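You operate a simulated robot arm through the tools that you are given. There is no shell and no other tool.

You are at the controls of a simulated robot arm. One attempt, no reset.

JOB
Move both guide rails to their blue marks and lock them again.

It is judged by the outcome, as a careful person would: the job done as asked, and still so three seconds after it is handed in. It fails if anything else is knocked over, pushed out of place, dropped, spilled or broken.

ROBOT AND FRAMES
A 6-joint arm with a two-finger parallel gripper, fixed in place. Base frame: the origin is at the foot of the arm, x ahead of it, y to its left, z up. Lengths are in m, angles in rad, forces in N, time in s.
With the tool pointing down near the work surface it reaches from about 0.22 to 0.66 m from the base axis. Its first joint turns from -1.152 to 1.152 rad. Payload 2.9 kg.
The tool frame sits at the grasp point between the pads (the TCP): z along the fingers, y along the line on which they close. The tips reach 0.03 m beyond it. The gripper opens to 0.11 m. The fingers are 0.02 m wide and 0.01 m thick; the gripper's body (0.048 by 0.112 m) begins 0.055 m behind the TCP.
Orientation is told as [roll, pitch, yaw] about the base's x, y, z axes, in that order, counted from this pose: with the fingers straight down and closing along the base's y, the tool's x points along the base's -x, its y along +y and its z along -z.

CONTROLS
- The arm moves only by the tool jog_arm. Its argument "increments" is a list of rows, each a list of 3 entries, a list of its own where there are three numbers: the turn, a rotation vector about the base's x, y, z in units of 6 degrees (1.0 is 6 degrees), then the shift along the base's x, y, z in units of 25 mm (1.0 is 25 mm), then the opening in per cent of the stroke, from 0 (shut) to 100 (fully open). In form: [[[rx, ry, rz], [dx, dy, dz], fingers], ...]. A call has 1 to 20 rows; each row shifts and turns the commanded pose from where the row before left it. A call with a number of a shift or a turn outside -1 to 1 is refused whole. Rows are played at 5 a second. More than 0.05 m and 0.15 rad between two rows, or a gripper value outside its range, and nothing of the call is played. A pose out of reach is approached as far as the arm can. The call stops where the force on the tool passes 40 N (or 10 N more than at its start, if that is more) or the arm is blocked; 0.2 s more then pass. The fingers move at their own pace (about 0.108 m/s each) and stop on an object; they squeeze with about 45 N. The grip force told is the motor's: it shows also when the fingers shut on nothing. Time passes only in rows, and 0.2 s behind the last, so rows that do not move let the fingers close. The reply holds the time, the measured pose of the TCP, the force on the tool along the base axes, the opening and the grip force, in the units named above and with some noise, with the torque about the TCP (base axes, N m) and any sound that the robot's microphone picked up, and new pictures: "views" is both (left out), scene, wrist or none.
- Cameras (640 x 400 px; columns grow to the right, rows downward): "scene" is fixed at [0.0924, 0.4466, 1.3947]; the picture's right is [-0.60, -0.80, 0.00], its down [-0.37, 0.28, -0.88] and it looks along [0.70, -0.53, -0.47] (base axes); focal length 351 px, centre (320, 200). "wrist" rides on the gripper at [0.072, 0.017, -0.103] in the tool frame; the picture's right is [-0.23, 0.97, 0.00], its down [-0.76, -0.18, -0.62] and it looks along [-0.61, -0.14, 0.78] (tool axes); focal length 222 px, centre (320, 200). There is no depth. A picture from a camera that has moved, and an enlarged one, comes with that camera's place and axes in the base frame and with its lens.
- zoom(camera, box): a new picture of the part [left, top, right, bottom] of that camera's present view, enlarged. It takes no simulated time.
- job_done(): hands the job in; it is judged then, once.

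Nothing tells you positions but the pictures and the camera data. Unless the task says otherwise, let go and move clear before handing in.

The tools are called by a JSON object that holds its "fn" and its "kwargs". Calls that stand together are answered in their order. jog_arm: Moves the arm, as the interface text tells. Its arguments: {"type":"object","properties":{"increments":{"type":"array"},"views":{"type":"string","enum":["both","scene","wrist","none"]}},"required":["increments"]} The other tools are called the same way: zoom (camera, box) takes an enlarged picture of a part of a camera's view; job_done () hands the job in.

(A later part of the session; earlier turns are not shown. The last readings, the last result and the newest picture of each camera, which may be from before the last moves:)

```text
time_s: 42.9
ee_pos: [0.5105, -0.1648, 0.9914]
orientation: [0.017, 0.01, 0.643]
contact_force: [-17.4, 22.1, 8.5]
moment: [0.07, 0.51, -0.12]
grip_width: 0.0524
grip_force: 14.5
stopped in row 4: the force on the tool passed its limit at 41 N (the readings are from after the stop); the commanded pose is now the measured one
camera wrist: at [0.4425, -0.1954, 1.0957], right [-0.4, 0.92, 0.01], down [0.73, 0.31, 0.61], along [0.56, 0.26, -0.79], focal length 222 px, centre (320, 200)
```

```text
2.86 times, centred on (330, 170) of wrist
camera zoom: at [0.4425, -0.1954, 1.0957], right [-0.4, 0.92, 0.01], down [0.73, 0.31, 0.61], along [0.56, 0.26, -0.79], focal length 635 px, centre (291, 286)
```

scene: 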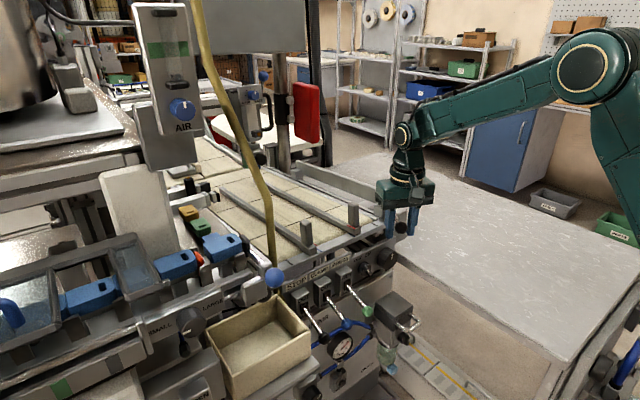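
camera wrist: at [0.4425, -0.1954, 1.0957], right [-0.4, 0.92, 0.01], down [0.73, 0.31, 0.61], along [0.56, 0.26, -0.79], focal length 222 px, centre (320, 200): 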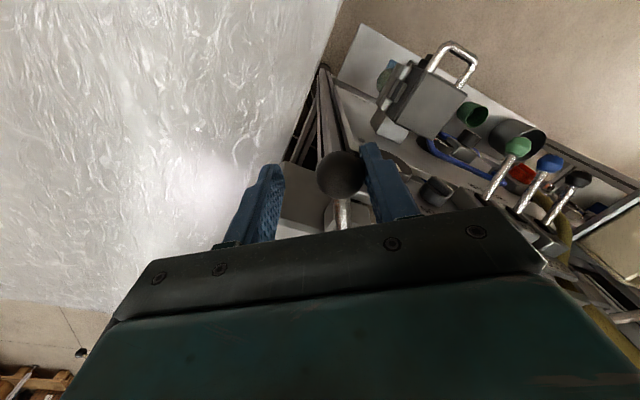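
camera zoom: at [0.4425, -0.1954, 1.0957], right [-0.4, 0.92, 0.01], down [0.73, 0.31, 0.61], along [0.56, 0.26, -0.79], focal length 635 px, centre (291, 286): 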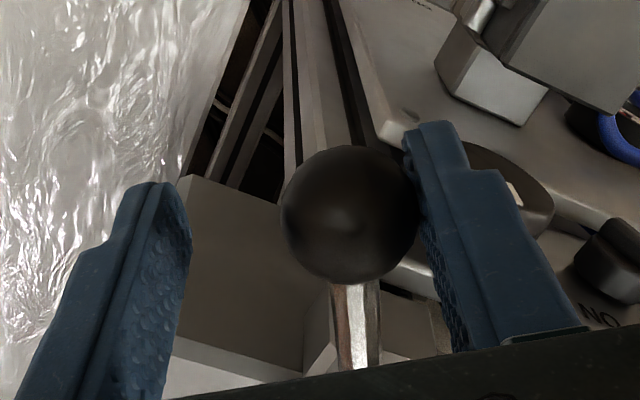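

The right lever is back hard against its locked stop, with the push stopping at 41 N and the angle matching the original. I'll ease off, open, and lift away.

{"fn": "jog_arm", "kwargs": {"increments": [[[0, 0, 0], [-0.11, 0.16, 0], 45], [[0, 0, 0], [-0.11, 0.16, 0], 50], [[-0.15, -0.1, 0], [0, 0, 0.5], 50], [[0, 0, 0], [0, 0, 1], 50], [[0, 0, 0], [0, 0, 1], 50], [[0, 0, 0], [0, 0, 1], 50], [[0, 0, 0], [0, 0, 0.8], 50], [[0, 0, 0], [0, 0, 0], 50]]}}

{"fn": "zoom", "kwargs": {"camera": "wrist", "box": [220, 60, 480, 220]}}

{"fn": "zoom", "kwargs": {"camera": "scene", "box": [330, 205, 400, 250]}}

{"fn": "zoom", "kwargs": {"camera": "scene", "box": [345, 180, 445, 243]}}

```text
time_s: 44.7
ee_pos: [0.5054, -0.1595, 1.0993]
orientation: [-0.009, 0.005, 0.634]
contact_force: [1.0, -0.3, 0.6]
moment: [0.0, 0.02, 0.01]
grip_width: 0.0551
grip_force: 0.0
camera wrist: at [0.4365, -0.188, 1.2034], right [-0.39, 0.92, -0.01], down [0.72, 0.32, 0.62], along [0.57, 0.24, -0.78], focal length 222 px, centre (320, 200)
```

scene: 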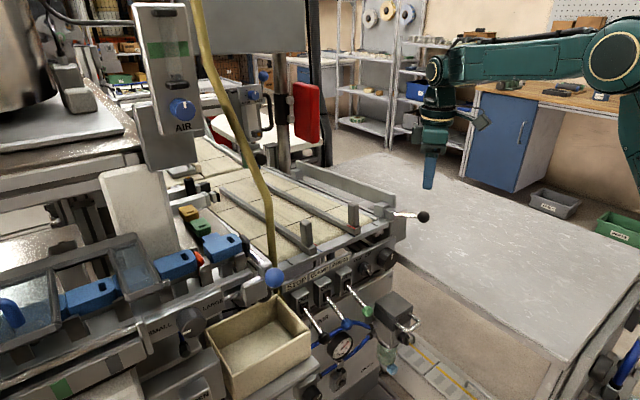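
wrist: 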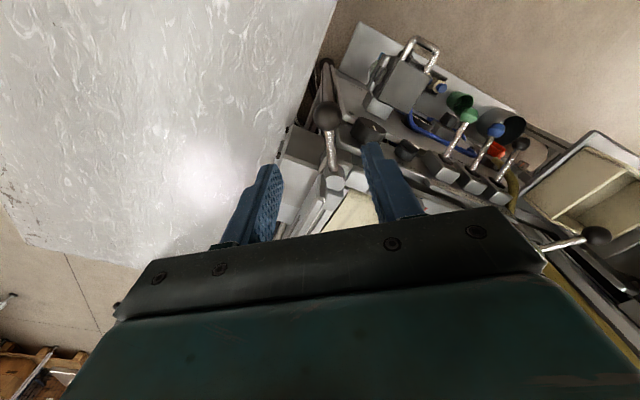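

```text
2.46 times, centred on (350, 140) of wrist
camera zoom: at [0.4365, -0.188, 1.2034], right [-0.39, 0.92, -0.01], down [0.72, 0.32, 0.62], along [0.57, 0.24, -0.78], focal length 547 px, centre (246, 348)
```

zoom: 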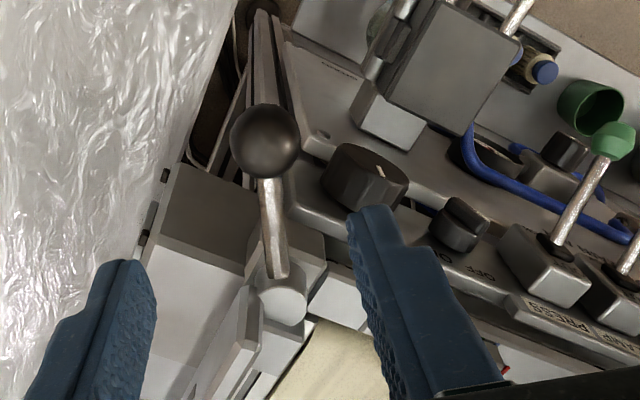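

```text
8.89 times, centred on (365, 228) of scene
camera zoom: at [0.0924, 0.4466, 1.3947], right [-0.6, -0.8, 0.0], down [-0.37, 0.28, -0.88], along [0.7, -0.53, -0.47], focal length 3123 px, centre (-80, -44)
```

zoom: 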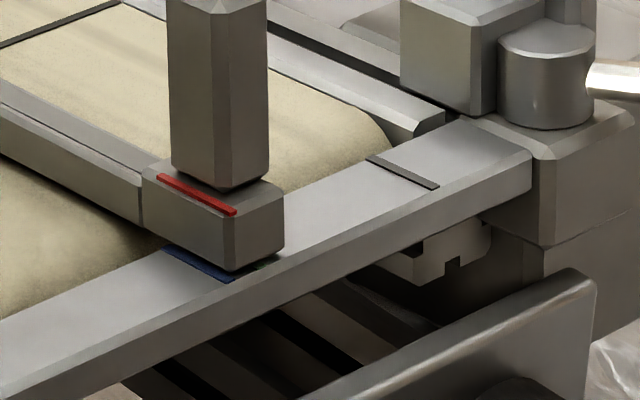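

```text
6.35 times, centred on (395, 212) of scene
camera zoom: at [0.0924, 0.4466, 1.3947], right [-0.6, -0.8, 0.0], down [-0.37, 0.28, -0.88], along [0.7, -0.53, -0.47], focal length 2231 px, centre (-156, 127)
```

zoom: 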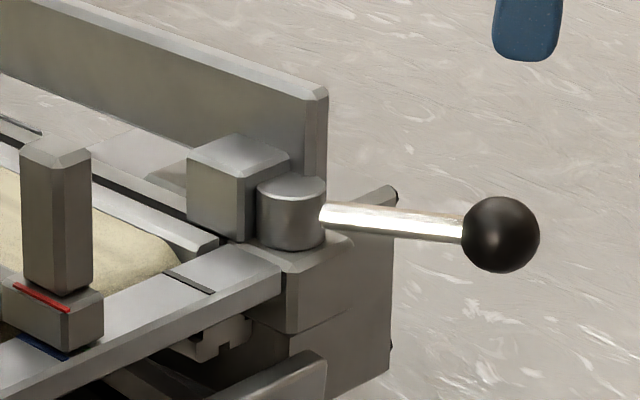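

The right lever is in exactly its original locked position. Now I'll move left with the fingers closed to inspect the left lever, hub, and hose closely before going near them.

{"fn": "jog_arm", "kwargs": {"increments": [[[0, 0, -1], [0, 1, 0], 20], [[0, 0, -1], [0, 1, 0], 10], [[0, 0, -1], [0, 1, 0], 10], [[0, 0, -1], [0, 1, 0], 10], [[0, 0, -1], [0, 1, 0], 10], [[0, 0, -1], [0, 1, 0], 10], [[0, 0, 0], [-0.2, 1, 0], 10], [[0, 0, 0], [-0.2, 1, 0], 10], [[0, 0, 0], [0, 1, 0], 10], [[0, 0, 0], [0, 0.7, 0], 10], [[0, 0, 0], [0, 0, 0], 10]]}}

{"fn": "zoom", "kwargs": {"camera": "wrist", "box": [380, 80, 540, 180]}}

{"fn": "zoom", "kwargs": {"camera": "wrist", "box": [400, 20, 640, 250]}}

```text
time_s: 47.1
ee_pos: [0.4948, 0.0814, 1.1007]
orientation: [-0.01, 0.005, 0.007]
contact_force: [-0.9, 0.4, -0.3]
moment: [-0.01, -0.01, -0.03]
grip_width: 0.0112
grip_force: 0.1
camera wrist: at [0.4225, 0.099, 1.2035], right [0.22, 0.98, -0.01], down [0.77, -0.17, 0.62], along [0.6, -0.15, -0.78], focal length 222 px, centre (320, 200)
```

scene: 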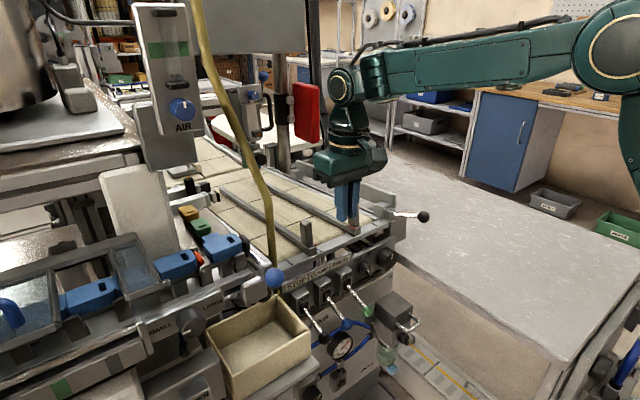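
wrist: 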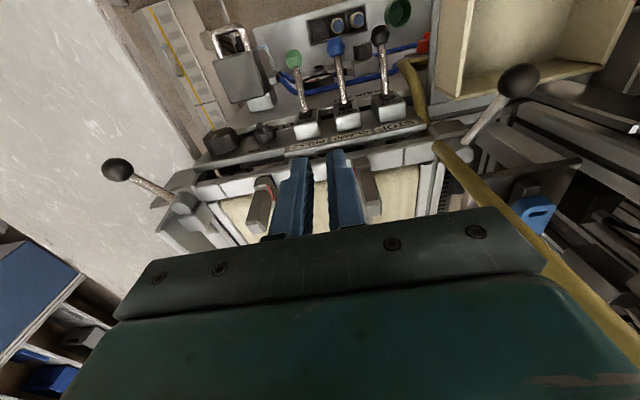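

```text
4.00 times, centred on (460, 130) of wrist
camera zoom: at [0.4225, 0.099, 1.2035], right [0.22, 0.98, -0.01], down [0.77, -0.17, 0.62], along [0.6, -0.15, -0.78], focal length 888 px, centre (-240, 480)
```

zoom: 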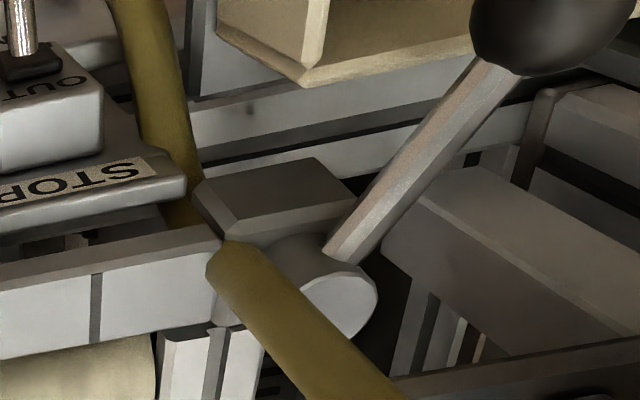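

```text
1.74 times, centred on (520, 135) of wrist
camera zoom: at [0.4225, 0.099, 1.2035], right [0.22, 0.98, -0.01], down [0.77, -0.17, 0.62], along [0.6, -0.15, -0.78], focal length 386 px, centre (-28, 313)
```

zoom: 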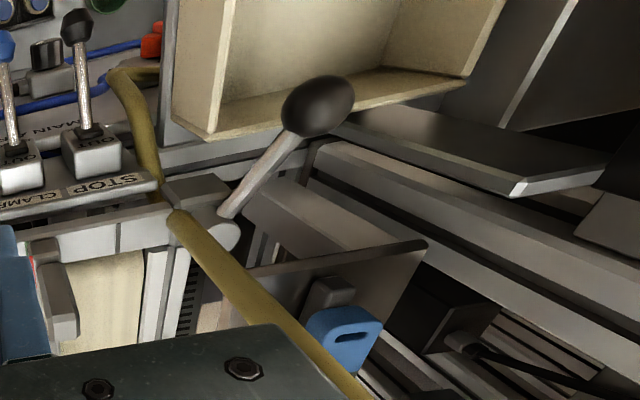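

The hose runs right beside the left hub's inner side, and the tan box's rim at z ≈ 0.95 sits just under the left ball. I'll turn the camera to look toward +y and map the chute station around that lever before approaching.

{"fn": "jog_arm", "kwargs": {"increments": [[[0.1, 0, 1], [-0.2, 0, 0.1], 10], [[0, 0, 1], [-0.2, 0, 0.1], 10], [[0, 0, 1], [-0.2, 0, 0.1], 10], [[0, 0, 1], [-0.2, 0, 0.1], 10], [[0, 0, 1], [-0.2, 0, 0.1], 10], [[0, 0, 1], [-0.2, 0, 0.1], 10], [[0, 0, 1], [-0.2, 0, 0.1], 10], [[0, 0, 1], [-0.2, 0, 0.1], 10], [[0, 0, 1], [0, 0, 0.1], 10], [[0, 0, 1], [0, 0, 0.1], 10], [[0, 0, 1], [0, 0, 0], 10], [[0, 0, 1], [0, 0, 0], 10], [[0, 0, 1], [0, 0, 0], 10], [[0, 0, 1], [0, 0, 0], 10], [[0, 0, 1], [0, 0, 0], 10]]}}

```text
time_s: 50.3
ee_pos: [0.4564, 0.0833, 1.1245]
orientation: [0.0, 0.006, 1.579]
contact_force: [0.6, 0.2, 0.1]
moment: [0.01, 0.02, -0.03]
grip_width: 0.0112
grip_force: 0.1
camera wrist: at [0.4397, 0.0101, 1.2275], right [-0.98, 0.22, 0.0], down [0.17, 0.77, 0.62], along [0.14, 0.6, -0.78], focal length 222 px, centre (320, 200)
```

scene: 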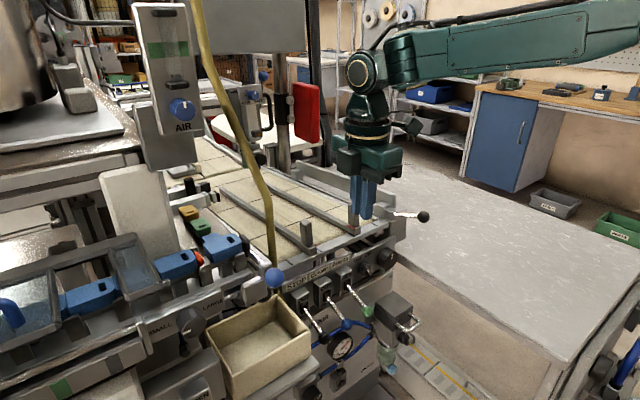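
wrist: 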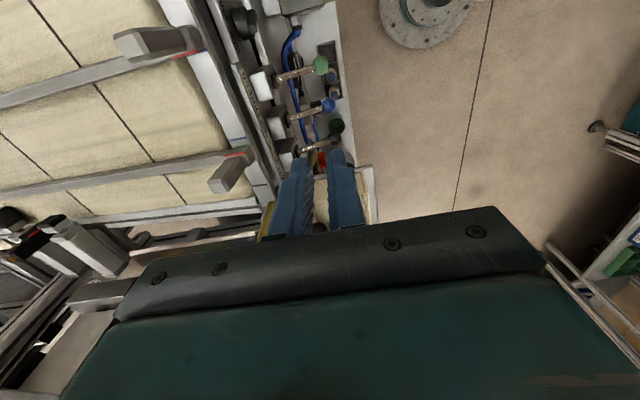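

Yaw 90° is reachable. Now I'll tilt the fingers toward +y so the camera looks along the chute side.

{"fn": "jog_arm", "kwargs": {"increments": [[[1, 0, 0], [0, -0.3, 0], 10], [[1, 0, 0], [0, -0.3, 0], 10], [[1, 0, 0], [0, -0.3, 0], 10], [[1, 0, 0], [0, 0, 0], 10], [[1, 0, 0], [0, 0, 0], 10], [[1, 0, 0], [0, 0, 0], 10]]}}

```text
time_s: 51.7
ee_pos: [0.4545, 0.0587, 1.1247]
orientation: [-0.002, -0.625, 1.578]
contact_force: [0.5, -0.5, 0.3]
moment: [-0.01, 0.0, 0.0]
grip_width: 0.0107
grip_force: 0.1
camera wrist: at [0.439, -0.0599, 1.1657], right [-0.98, 0.18, 0.13], down [0.17, 0.25, 0.95], along [0.14, 0.95, -0.28], focal length 222 px, centre (320, 200)
```

scene: 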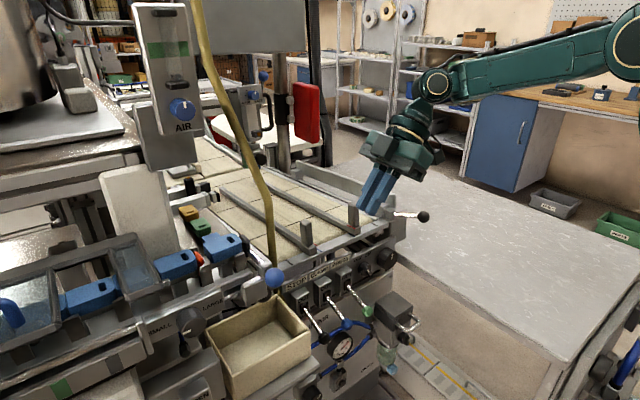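
wrist: 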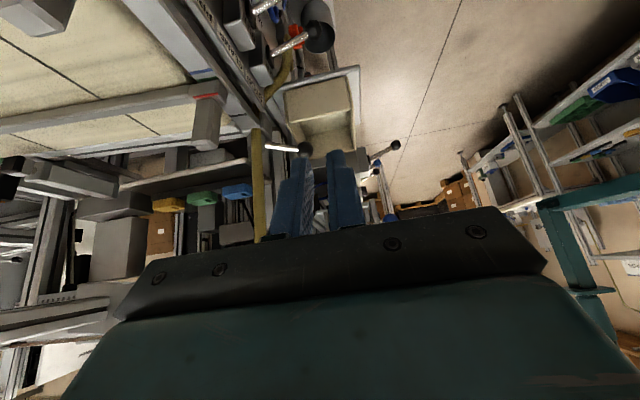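

{"fn": "zoom", "kwargs": {"camera": "wrist", "box": [200, 80, 430, 224]}}

{"fn": "zoom", "kwargs": {"camera": "wrist", "box": [230, 100, 350, 240]}}

{"fn": "zoom", "kwargs": {"camera": "wrist", "box": [340, 120, 440, 230]}}

{"fn": "zoom", "kwargs": {"camera": "wrist", "box": [80, 120, 270, 280]}}

```text
2.78 times, centred on (315, 152) of wrist
camera zoom: at [0.439, -0.0599, 1.1657], right [-0.98, 0.18, 0.13], down [0.17, 0.25, 0.95], along [0.14, 0.95, -0.28], focal length 617 px, centre (334, 333)
```

zoom: 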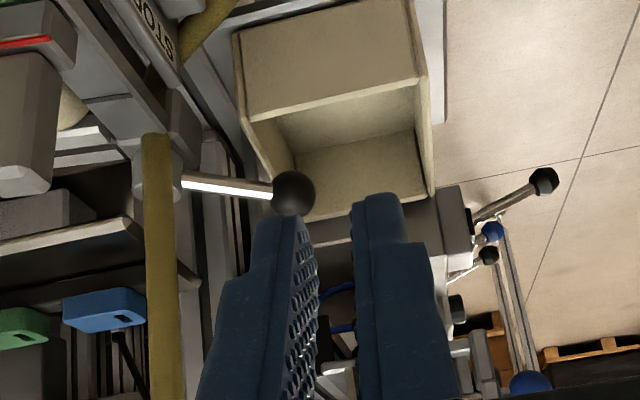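

```text
2.86 times, centred on (290, 170) of wrist
camera zoom: at [0.439, -0.0599, 1.1657], right [-0.98, 0.18, 0.13], down [0.17, 0.25, 0.95], along [0.14, 0.95, -0.28], focal length 635 px, centre (406, 286)
```

zoom: 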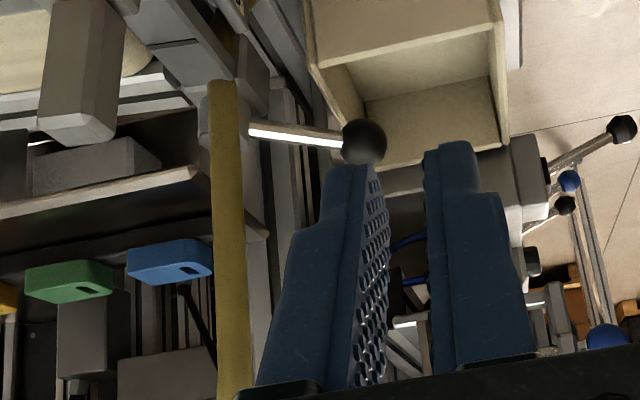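

```text
3.64 times, centred on (390, 175) of wrist
camera zoom: at [0.439, -0.0599, 1.1657], right [-0.98, 0.18, 0.13], down [0.17, 0.25, 0.95], along [0.14, 0.95, -0.28], focal length 808 px, centre (66, 291)
```

zoom: 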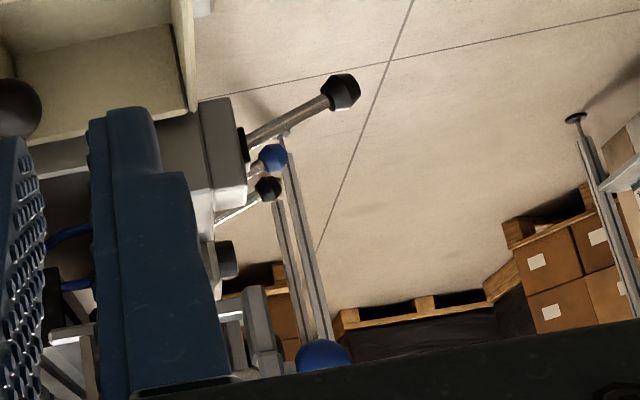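

```text
2.50 times, centred on (175, 200) of wrist
camera zoom: at [0.439, -0.0599, 1.1657], right [-0.98, 0.18, 0.13], down [0.17, 0.25, 0.95], along [0.14, 0.95, -0.28], focal length 555 px, centre (682, 200)
```

zoom: 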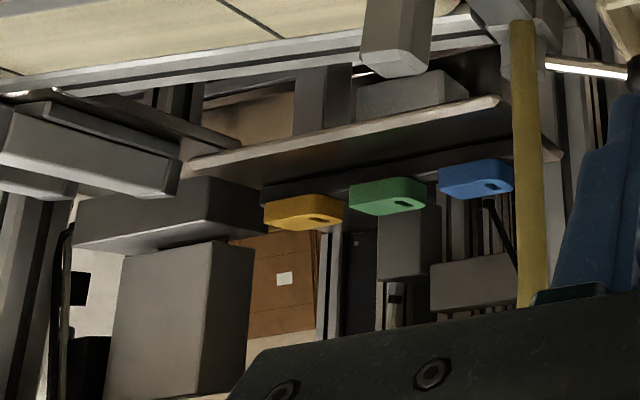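

{"fn": "jog_arm", "kwargs": {"increments": [[[1, 0, 0], [0, 0, 0], 60], [[1, 0, 0], [0, 0, 0], 100], [[0.5, 0, 0], [0, 0, 0], 100], [[0, 0, 0], [0, 0, 0], 100]]}}

{"fn": "zoom", "kwargs": {"camera": "wrist", "box": [220, 80, 420, 230]}}

{"fn": "zoom", "kwargs": {"camera": "wrist", "box": [300, 130, 420, 230]}}

```text
time_s: 52.7
ee_pos: [0.4575, 0.0597, 1.1244]
orientation: [-0.007, -0.886, 1.581]
contact_force: [0.0, 0.2, 0.0]
moment: [0.01, 0.0, 0.0]
grip_width: 0.1103
grip_force: 0.0
camera wrist: at [0.4391, -0.0663, 1.133], right [-0.98, 0.14, 0.17], down [0.17, 0.0, 0.98], along [0.14, 0.99, -0.02], focal length 222 px, centre (320, 200)
```

scene: 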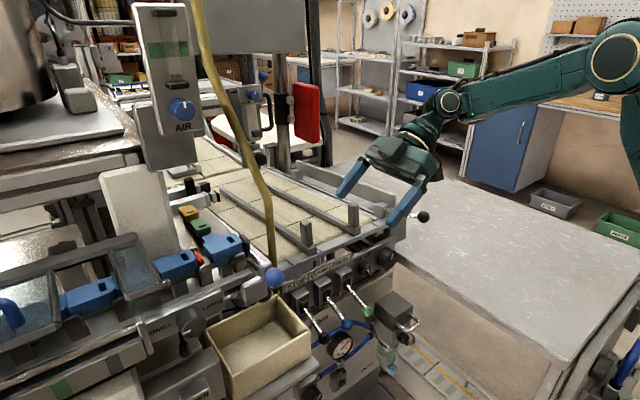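
wrist: 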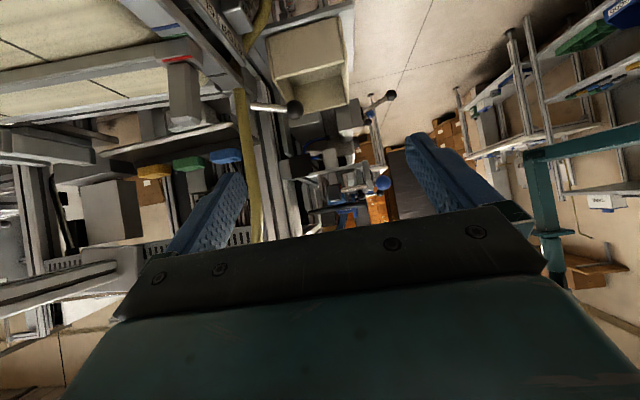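

```text
2.67 times, centred on (320, 155) of wrist
camera zoom: at [0.4391, -0.0663, 1.133], right [-0.98, 0.14, 0.17], down [0.17, 0.0, 0.98], along [0.14, 0.99, -0.02], focal length 592 px, centre (320, 320)
```

zoom: 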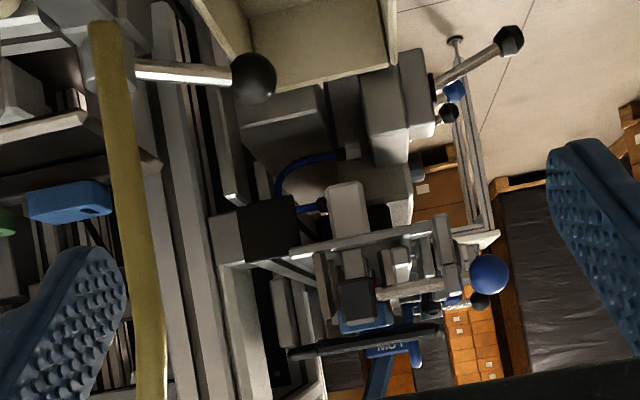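

```text
4.00 times, centred on (360, 180) of wrist
camera zoom: at [0.4391, -0.0663, 1.133], right [-0.98, 0.14, 0.17], down [0.17, 0.0, 0.98], along [0.14, 0.99, -0.02], focal length 888 px, centre (160, 280)
```

zoom: 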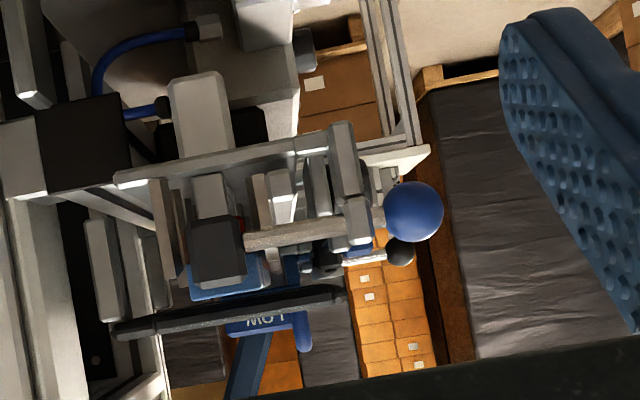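

The view shows the chute station beyond the left ball, but I need depth. I'll lower the camera for a second baseline and triangulate those parts.

{"fn": "jog_arm", "kwargs": {"increments": [[[0, 0, 0], [0, 0, -0.8], 100], [[0, 0, 0], [0, 0, -0.8], 100], [[0, 0, 0], [0, 0, -0.8], 100], [[0, 0, 0], [0, 0, 0], 100]], "views": "wrist"}}

{"fn": "zoom", "kwargs": {"camera": "wrist", "box": [220, 80, 420, 230]}}

{"fn": "zoom", "kwargs": {"camera": "wrist", "box": [240, 120, 400, 220]}}

```text
time_s: 53.7
ee_pos: [0.4571, 0.0591, 1.0648]
orientation: [-0.008, -0.885, 1.582]
contact_force: [1.0, -0.4, 0.0]
moment: [0.01, -0.02, 0.0]
grip_width: 0.11
grip_force: 0.0
camera wrist: at [0.4399, -0.0676, 1.0737], right [-0.98, 0.14, 0.17], down [0.17, 0.0, 0.98], along [0.14, 0.99, -0.02], focal length 222 px, centre (320, 200)
```

wrist: 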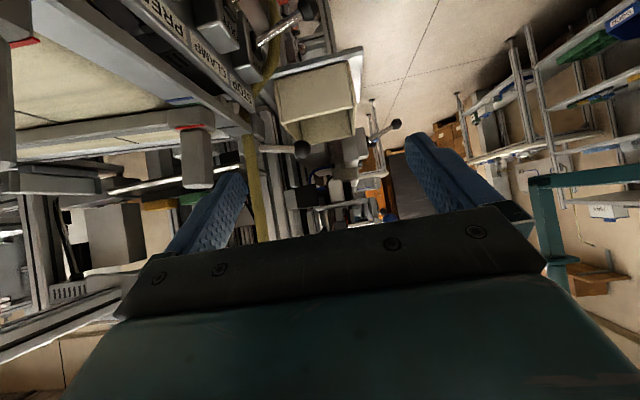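

```text
2.67 times, centred on (320, 155) of wrist
camera zoom: at [0.4399, -0.0676, 1.0737], right [-0.98, 0.14, 0.17], down [0.17, 0.0, 0.98], along [0.14, 0.99, -0.02], focal length 592 px, centre (320, 320)
```

zoom: 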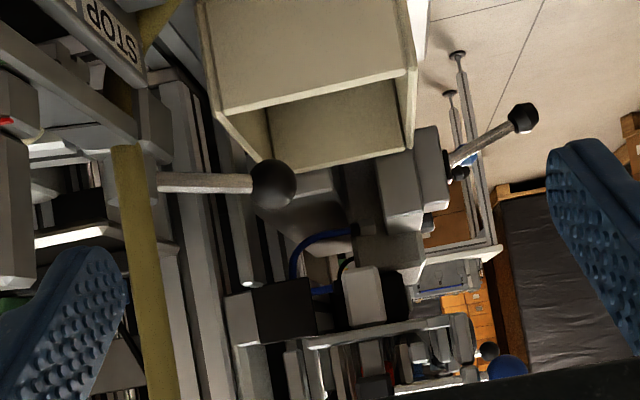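

```text
4.00 times, centred on (320, 170) of wrist
camera zoom: at [0.4399, -0.0676, 1.0737], right [-0.98, 0.14, 0.17], down [0.17, 0.0, 0.98], along [0.14, 0.99, -0.02], focal length 888 px, centre (320, 320)
```

zoom: 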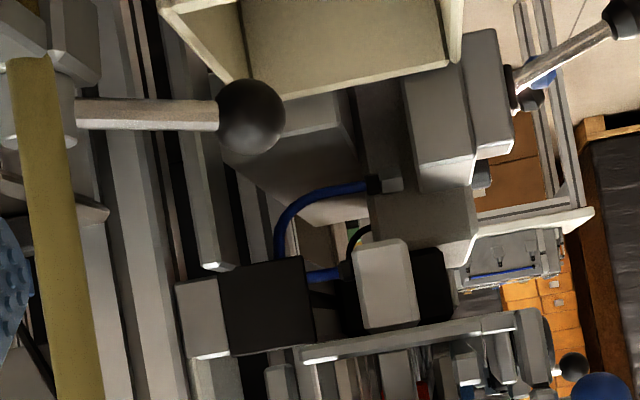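

Depth is now clear: the nearest chute bar is at y ≈ 0.29, z ≈ 1.08, and the box rim is at z ≈ 0.953 below the lever. A fork tilted about 36° toward +y fits between them, so I'll return to yaw 0 first.

{"fn": "jog_arm", "kwargs": {"increments": [[[-0.94, 0, 0], [0, 0, 0.5], 60], [[-0.94, 0, 0], [0, 0, 0.5], 40], [[-0.94, 0, 0], [0, 0, 0.4], 35], [[-0.94, 0, 0], [0, 0, 0], 35], [[-0.94, 0, 0], [0, 0, 0], 35], [[-0.94, 0, 0], [0, 0, 0], 35], [[-0.94, 0, 0], [0, 0, 0], 35], [[-0.94, 0, 0], [0, 0, 0], 35], [[-0.94, 0, 0], [0, 0, 0], 35], [[0, 0, 0], [0, 0, 0], 35]], "views": "none"}}

{"fn": "jog_arm", "kwargs": {"increments": [[[0, 0, -1], [0, 0, 0], 35], [[0, 0, -1], [0, 0, 0], 35], [[0, 0, -1], [0, 0, 0], 35], [[0, 0, -1], [0, 0, 0], 35], [[0, 0, -1], [0, 0, 0], 35], [[0, 0, -1], [0, 0, 0], 35], [[0, 0, -1], [0, 0, 0], 35], [[0, 0, -1], [0, 0, 0], 35], [[0, 0, -1], [0, 0, 0], 35], [[0, 0, -1], [0, 0, 0], 35], [[0, 0, -1], [0, 0, 0], 35], [[0, 0, -1], [0, 0, 0], 35], [[0, 0, -1], [0, 0, 0], 35], [[0, 0, -1], [0, 0, 0], 35], [[0, 0, -1], [0, 0, 0], 35]], "views": "none"}}

```text
time_s: 55.9
ee_pos: [0.4566, 0.0603, 1.0995]
orientation: [0.0, 0.002, 1.579]
contact_force: [-0.3, 0.1, -0.6]
moment: [0.01, -0.04, -0.03]
grip_width: 0.0384
grip_force: 0.1
```

```text
time_s: 59.1
ee_pos: [0.4556, 0.0596, 1.0999]
orientation: [-0.001, 0.001, 0.003]
contact_force: [-0.2, 0.5, -0.4]
moment: [-0.03, -0.01, 0.01]
grip_width: 0.0385
grip_force: 0.2
```

{"fn": "jog_arm", "kwargs": {"increments": [[[1, 0, 0], [0.276, 0.6, -0.13], 50], [[1, 0, 0], [0.276, 0.6, -0.13], 50], [[1, 0, 0], [0.276, 0.6, -0.13], 50], [[1, 0, 0], [0.276, 0.6, -0.13], 50], [[1, 0, 0], [0.276, 0.6, -0.13], 50], [[1, 0, 0], [0.276, 0.6, -0.13], 50], [[0, 0, 0], [0, 0, 0], 50]]}}

{"fn": "zoom", "kwargs": {"camera": "wrist", "box": [220, 60, 540, 260]}}

{"fn": "zoom", "kwargs": {"camera": "scene", "box": [200, 120, 420, 300]}}

```text
time_s: 60.7
ee_pos: [0.4981, 0.1495, 1.0805]
orientation: [0.63, -0.004, 0.005]
contact_force: [-0.7, 0.3, -0.4]
moment: [-0.04, -0.02, 0.02]
grip_width: 0.0551
grip_force: 0.2
camera wrist: at [0.425, 0.1021, 1.1729], right [0.22, 0.79, 0.57], down [0.76, -0.51, 0.4], along [0.61, 0.35, -0.71], focal length 222 px, centre (320, 200)
```

scene: 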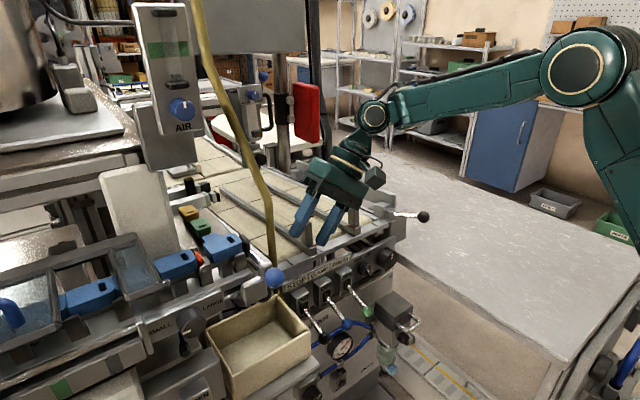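
wrist: 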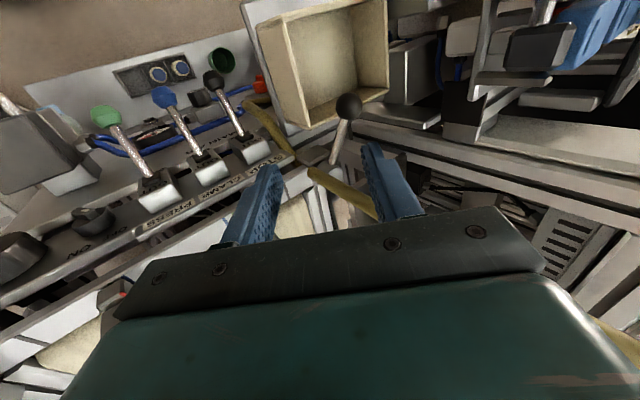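

```text
2.00 times, centred on (380, 160) of wrist
camera zoom: at [0.425, 0.1021, 1.1729], right [0.22, 0.79, 0.57], down [0.76, -0.51, 0.4], along [0.61, 0.35, -0.71], focal length 444 px, centre (200, 280)
```

zoom: 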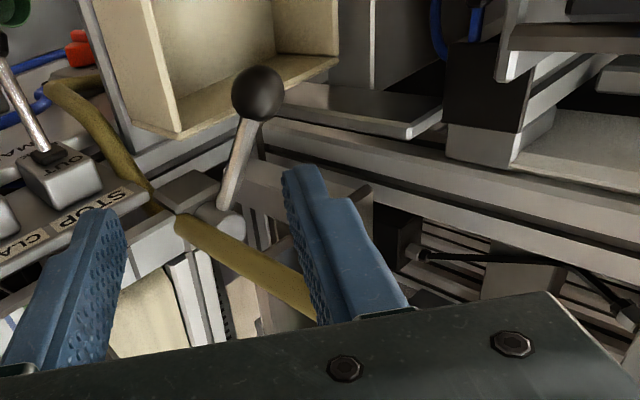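

```text
2.22 times, centred on (310, 210) of scene
camera zoom: at [0.0924, 0.4466, 1.3947], right [-0.6, -0.8, 0.0], down [-0.37, 0.28, -0.88], along [0.7, -0.53, -0.47], focal length 781 px, centre (342, 178)
```

zoom: 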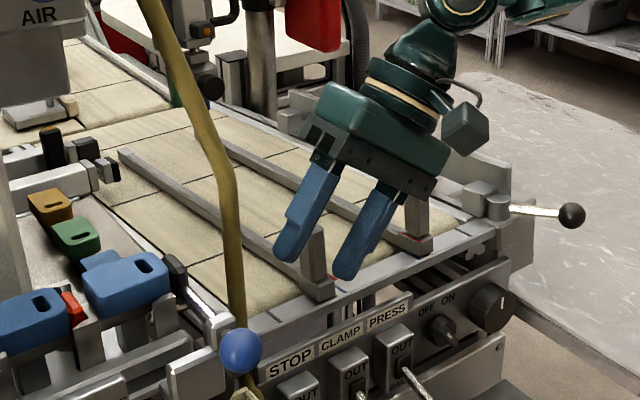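

The hose sits at about (0.558, 0.20), roughly 2.5 cm clear of the gripper in x. I'll move in toward the left ball along the finger axis.

{"fn": "jog_arm", "kwargs": {"increments": [[[0, 0, 0], [-0.03, 0.72, -0.27], 50], [[0, 0, 0], [-0.03, 0.72, -0.27], 50], [[0, 0, 0], [0, 0.72, -0.27], 50], [[0, 0, 0], [0, 0.41, -0.57], 50], [[0, 0, 0], [0, 0.3, -0.42], 50], [[0, 0, 0], [0, 0, 0], 50]]}}

{"fn": "zoom", "kwargs": {"camera": "wrist", "box": [200, 60, 480, 240]}}

{"fn": "zoom", "kwargs": {"camera": "scene", "box": [200, 140, 360, 300]}}

```text
time_s: 62.1
ee_pos: [0.4955, 0.222, 1.0338]
orientation: [0.63, -0.002, 0.005]
contact_force: [0.0, 0.4, -0.2]
moment: [0.0, 0.0, -0.01]
grip_width: 0.0548
grip_force: 0.1
camera wrist: at [0.422, 0.1743, 1.1277], right [0.22, 0.79, 0.57], down [0.76, -0.51, 0.4], along [0.61, 0.35, -0.71], focal length 222 px, centre (320, 200)
```

scene: 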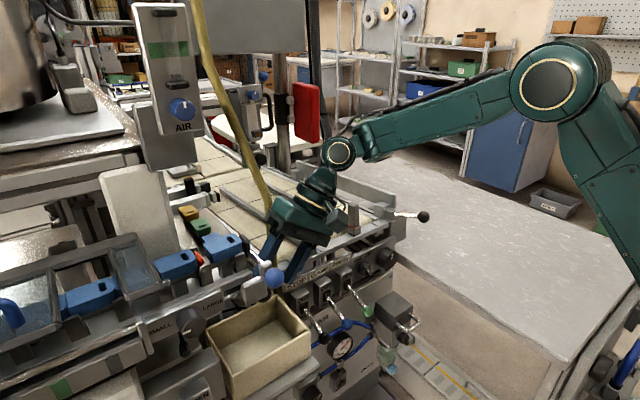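
wrist: 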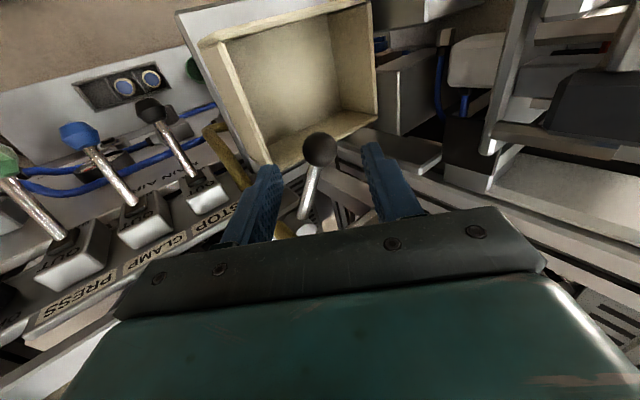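

```text
2.22 times, centred on (340, 150) of wrist
camera zoom: at [0.422, 0.1743, 1.1277], right [0.22, 0.79, 0.57], down [0.76, -0.51, 0.4], along [0.61, 0.35, -0.71], focal length 494 px, centre (276, 311)
```

zoom: 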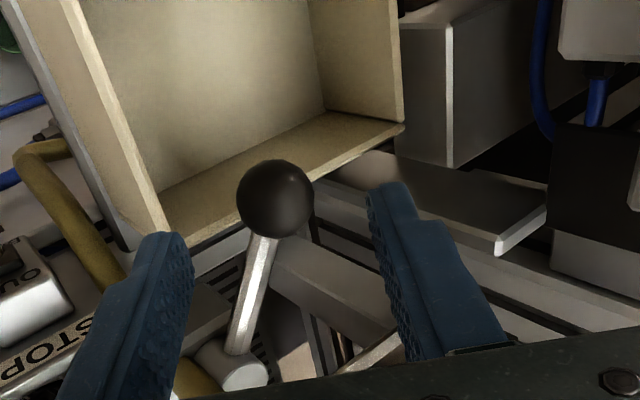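

```text
2.50 times, centred on (280, 220) of scene
camera zoom: at [0.0924, 0.4466, 1.3947], right [-0.6, -0.8, 0.0], down [-0.37, 0.28, -0.88], along [0.7, -0.53, -0.47], focal length 878 px, centre (420, 150)
```

zoom: 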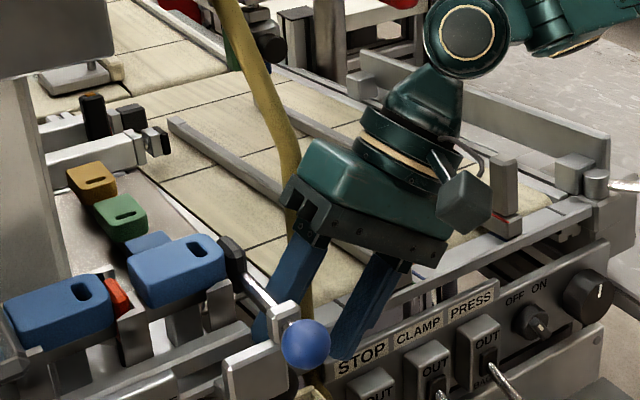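

The ball is entering between the fingers. Before going further I'll check the clearance between the hose and the gripper's far side in the scene view.

{"fn": "zoom", "kwargs": {"camera": "scene", "box": [240, 130, 360, 230]}}

{"fn": "zoom", "kwargs": {"camera": "wrist", "box": [100, 180, 560, 400]}}

```text
4.00 times, centred on (300, 180) of scene
camera zoom: at [0.0924, 0.4466, 1.3947], right [-0.6, -0.8, 0.0], down [-0.37, 0.28, -0.88], along [0.7, -0.53, -0.47], focal length 1405 px, centre (400, 280)
```

zoom: 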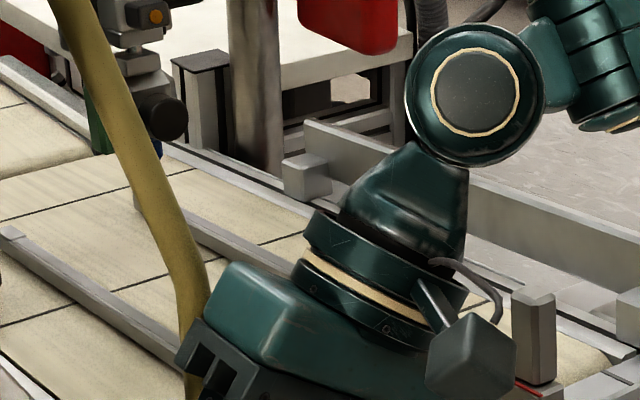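

```text
1.39 times, centred on (330, 290) of wrist
camera zoom: at [0.422, 0.1743, 1.1277], right [0.22, 0.79, 0.57], down [0.76, -0.51, 0.4], along [0.61, 0.35, -0.71], focal length 309 px, centre (306, 75)
```

zoom: 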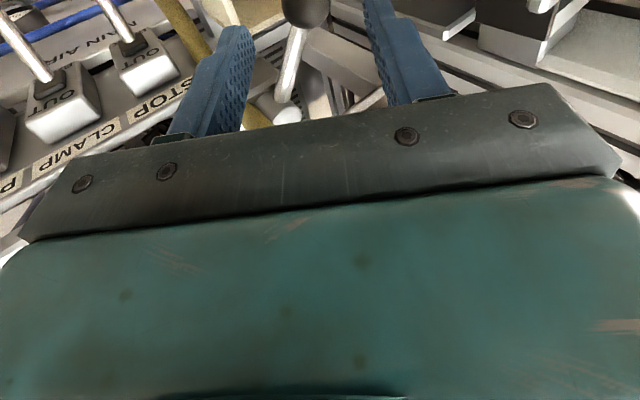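

{"fn": "zoom", "kwargs": {"camera": "scene", "box": [260, 170, 330, 240]}}

{"fn": "zoom", "kwargs": {"camera": "scene", "box": [255, 200, 315, 290]}}

```text
5.71 times, centred on (295, 205) of scene
camera zoom: at [0.0924, 0.4466, 1.3947], right [-0.6, -0.8, 0.0], down [-0.37, 0.28, -0.88], along [0.7, -0.53, -0.47], focal length 2008 px, centre (463, 171)
```

zoom: 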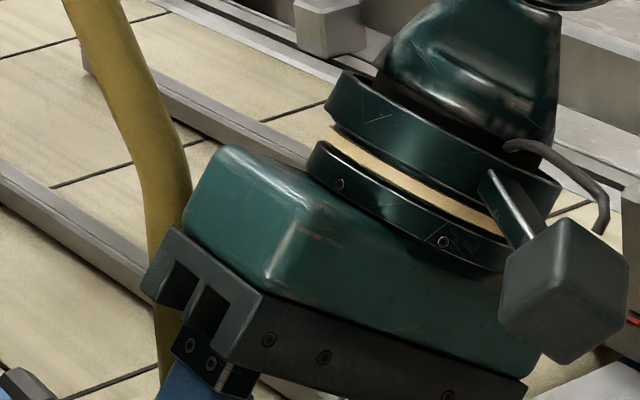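

```text
4.44 times, centred on (285, 245) of scene
camera zoom: at [0.0924, 0.4466, 1.3947], right [-0.6, -0.8, 0.0], down [-0.37, 0.28, -0.88], along [0.7, -0.53, -0.47], focal length 1562 px, centre (476, 0)
```

zoom: 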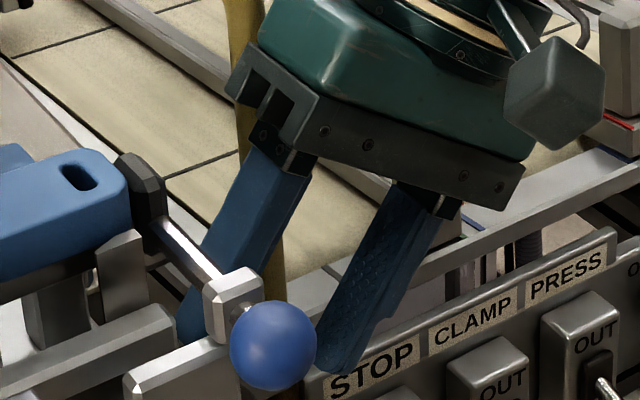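

{"fn": "jog_arm", "kwargs": {"increments": [[[0, 0, 0], [0.04, 0.3, -0.42], 50], [[0, 0, 0], [0, 0.3, -0.42], 50], [[0, 0, 0], [0, 0.28, -0.38], 50], [[0, 0, 0], [0, 0, 0], 50]]}}

{"fn": "zoom", "kwargs": {"camera": "wrist", "box": [200, 90, 480, 240]}}

{"fn": "zoom", "kwargs": {"camera": "scene", "box": [230, 200, 330, 310]}}

```text
time_s: 63.1
ee_pos: [0.4959, 0.2441, 1.0053]
orientation: [0.628, -0.004, 0.006]
contact_force: [-0.6, -0.6, -0.6]
moment: [0.03, 0.01, -0.03]
grip_width: 0.0552
grip_force: 0.0
camera wrist: at [0.4234, 0.1958, 1.0978], right [0.22, 0.79, 0.57], down [0.76, -0.51, 0.4], along [0.61, 0.35, -0.71], focal length 222 px, centre (320, 200)
```

scene: 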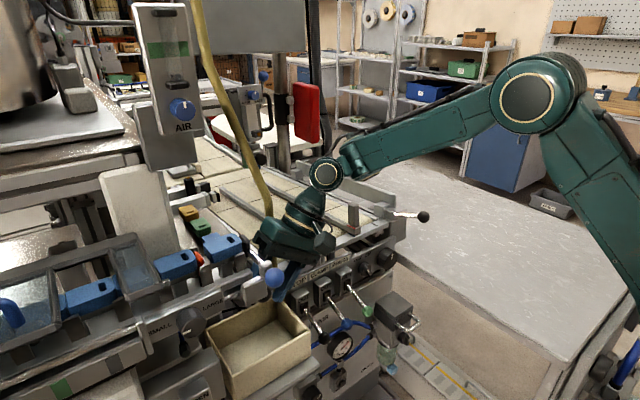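
wrist: 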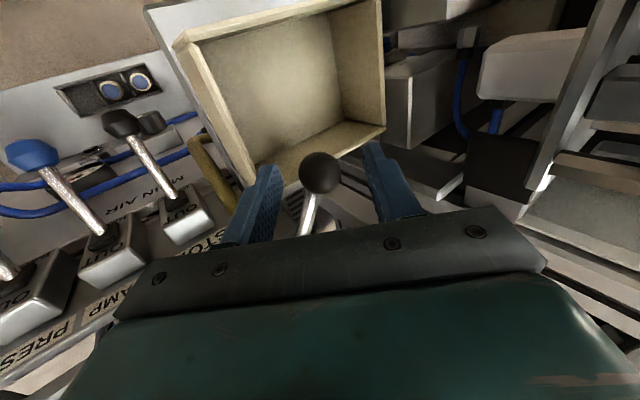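

```text
2.29 times, centred on (340, 165) of wrist
camera zoom: at [0.4234, 0.1958, 1.0978], right [0.22, 0.79, 0.57], down [0.76, -0.51, 0.4], along [0.61, 0.35, -0.71], focal length 508 px, centre (274, 280)
```

zoom: 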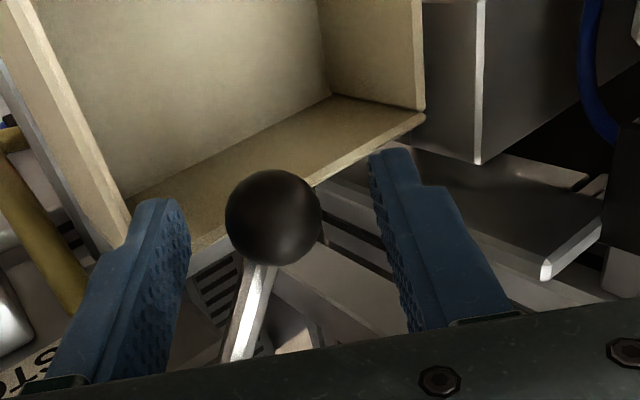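

```text
3.64 times, centred on (280, 255) of scene
camera zoom: at [0.0924, 0.4466, 1.3947], right [-0.6, -0.8, 0.0], down [-0.37, 0.28, -0.88], along [0.7, -0.53, -0.47], focal length 1278 px, centre (466, 0)
```

zoom: 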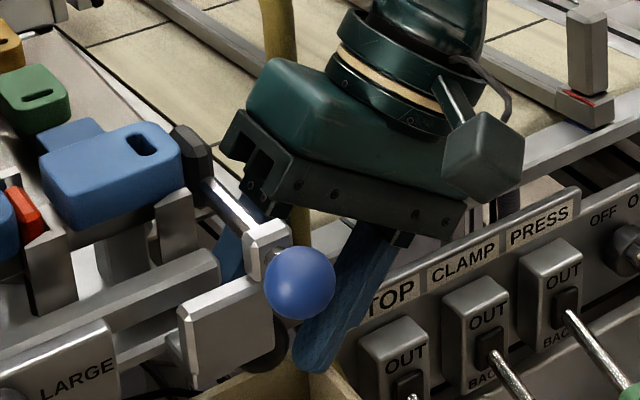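

The ball is inside the fork. I'll narrow it and gently pull inward, which mirrors the right lever, while watching the force.

{"fn": "jog_arm", "kwargs": {"increments": [[[0, 0, 0], [0, 0, 0], 33], [[0, 0, 0], [0, 0, 0], 33], [[0, 0, 0], [-0.06, -0.17, 0], 33], [[0, 0, 0], [-0.06, -0.17, 0], 33], [[0, 0, 0], [-0.06, -0.17, 0], 33], [[0, 0, 0], [0, 0, 0], 33]], "views": "wrist"}}

{"fn": "zoom", "kwargs": {"camera": "wrist", "box": [200, 90, 480, 240]}}

```text
time_s: 64.5
ee_pos: [0.4921, 0.2322, 1.004]
orientation: [0.63, -0.003, 0.005]
contact_force: [-2.0, 3.5, 2.9]
moment: [0.09, 0.05, 0.09]
grip_width: 0.0384
grip_force: 2.9
camera wrist: at [0.4191, 0.1837, 1.098], right [0.22, 0.79, 0.57], down [0.76, -0.51, 0.4], along [0.61, 0.35, -0.71], focal length 222 px, centre (320, 200)
```

wrist: 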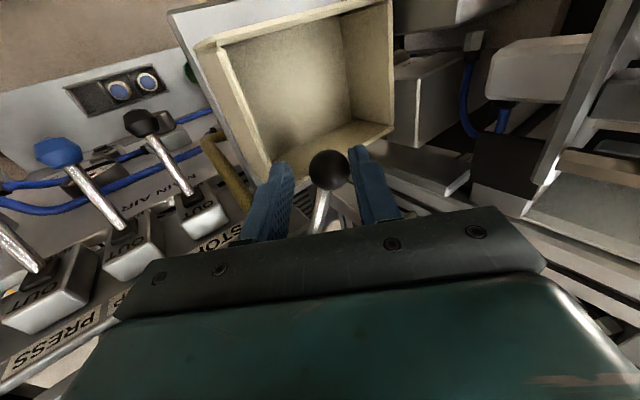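

```text
2.29 times, centred on (340, 165) of wrist
camera zoom: at [0.4191, 0.1837, 1.098], right [0.22, 0.79, 0.57], down [0.76, -0.51, 0.4], along [0.61, 0.35, -0.71], focal length 508 px, centre (274, 280)
```

zoom: 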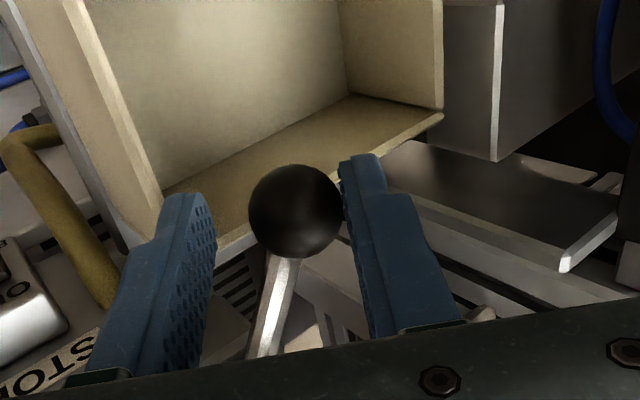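

The left lever also moves inward with little force. I'll follow its arc and stop short of the hose to check.

{"fn": "jog_arm", "kwargs": {"increments": [[[0, 0, 0], [-0.07, -0.3, 0], 33], [[0, 0, 0], [-0.09, -0.3, 0], 33], [[0, 0, 0], [-0.07, -0.31, 0], 33], [[0, 0, 0], [-0.04, -0.316, 0], 33], [[0, 0, 0], [-0.01, -0.32, 0], 33], [[0, 0, 0], [0, 0, 0], 33]]}}

{"fn": "zoom", "kwargs": {"camera": "wrist", "box": [200, 90, 480, 240]}}

```text
time_s: 65.9
ee_pos: [0.4866, 0.1918, 1.0039]
orientation: [0.628, -0.002, 0.005]
contact_force: [0.6, -0.2, 0.3]
moment: [0.01, 0.0, 0.02]
grip_width: 0.0362
grip_force: 0.0
camera wrist: at [0.4129, 0.144, 1.0972], right [0.22, 0.79, 0.57], down [0.76, -0.51, 0.4], along [0.61, 0.35, -0.71], focal length 222 px, centre (320, 200)
```

scene: 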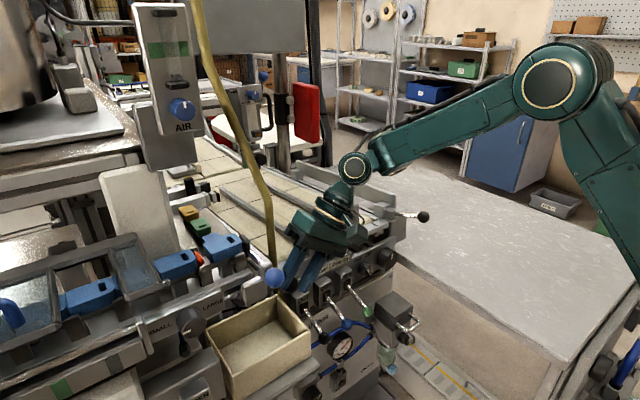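
wrist: 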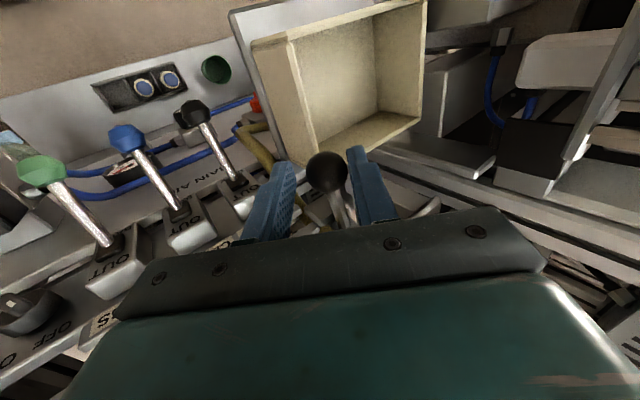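

```text
2.29 times, centred on (340, 165) of wrist
camera zoom: at [0.4129, 0.144, 1.0972], right [0.22, 0.79, 0.57], down [0.76, -0.51, 0.4], along [0.61, 0.35, -0.71], focal length 508 px, centre (274, 280)
```

zoom: 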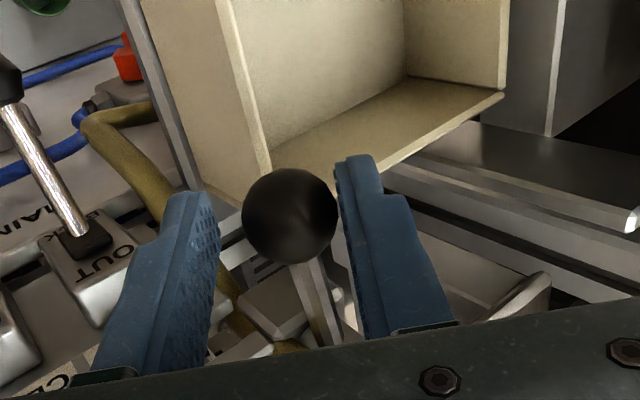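

{"fn": "jog_arm", "kwargs": {"increments": [[[0, 0, 0], [0.01, -0.32, 0], 33], [[0, 0, 0], [0.04, -0.32, 0], 33], [[0, 0, 0], [0, 0, 0], 33]], "views": "wrist"}}

{"fn": "zoom", "kwargs": {"camera": "wrist", "box": [200, 90, 480, 240]}}

{"fn": "zoom", "kwargs": {"camera": "scene", "box": [240, 190, 360, 300]}}

```text
time_s: 66.7
ee_pos: [0.4874, 0.1763, 1.0038]
orientation: [0.629, -0.003, 0.005]
contact_force: [0.6, -0.5, -1.4]
moment: [-0.03, 0.02, -0.02]
grip_width: 0.0368
grip_force: 0.6
camera wrist: at [0.4138, 0.1282, 1.0972], right [0.22, 0.79, 0.57], down [0.76, -0.51, 0.4], along [0.61, 0.35, -0.71], focal length 222 px, centre (320, 200)
```

wrist: 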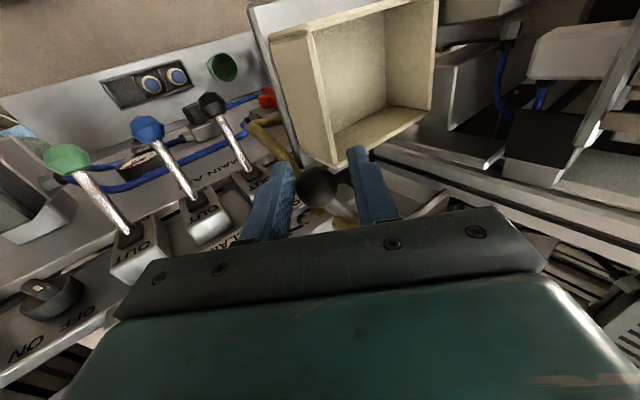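

```text
2.29 times, centred on (340, 165) of wrist
camera zoom: at [0.4138, 0.1282, 1.0972], right [0.22, 0.79, 0.57], down [0.76, -0.51, 0.4], along [0.61, 0.35, -0.71], focal length 508 px, centre (274, 280)
```

zoom: 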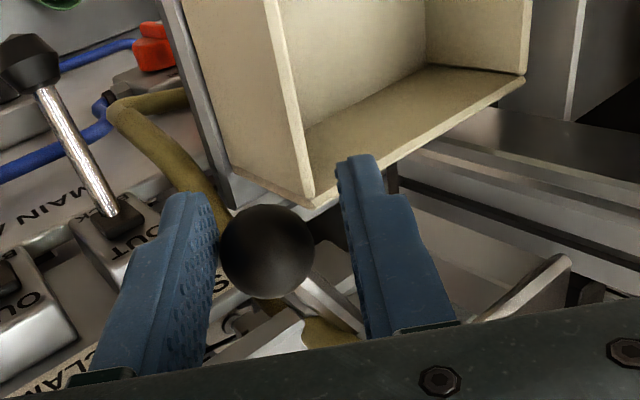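

```text
3.64 times, centred on (300, 245) of scene
camera zoom: at [0.0924, 0.4466, 1.3947], right [-0.6, -0.8, 0.0], down [-0.37, 0.28, -0.88], along [0.7, -0.53, -0.47], focal length 1278 px, centre (393, 36)
```

zoom: 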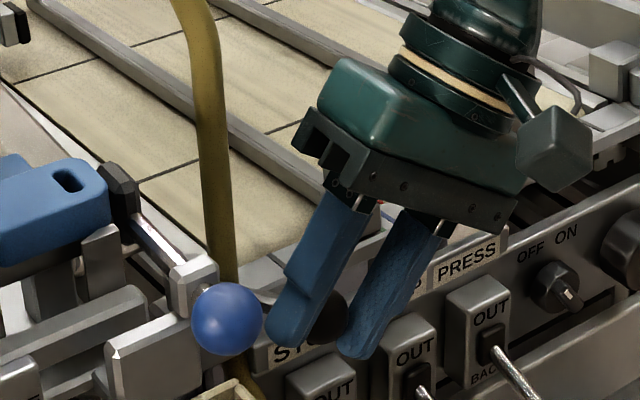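

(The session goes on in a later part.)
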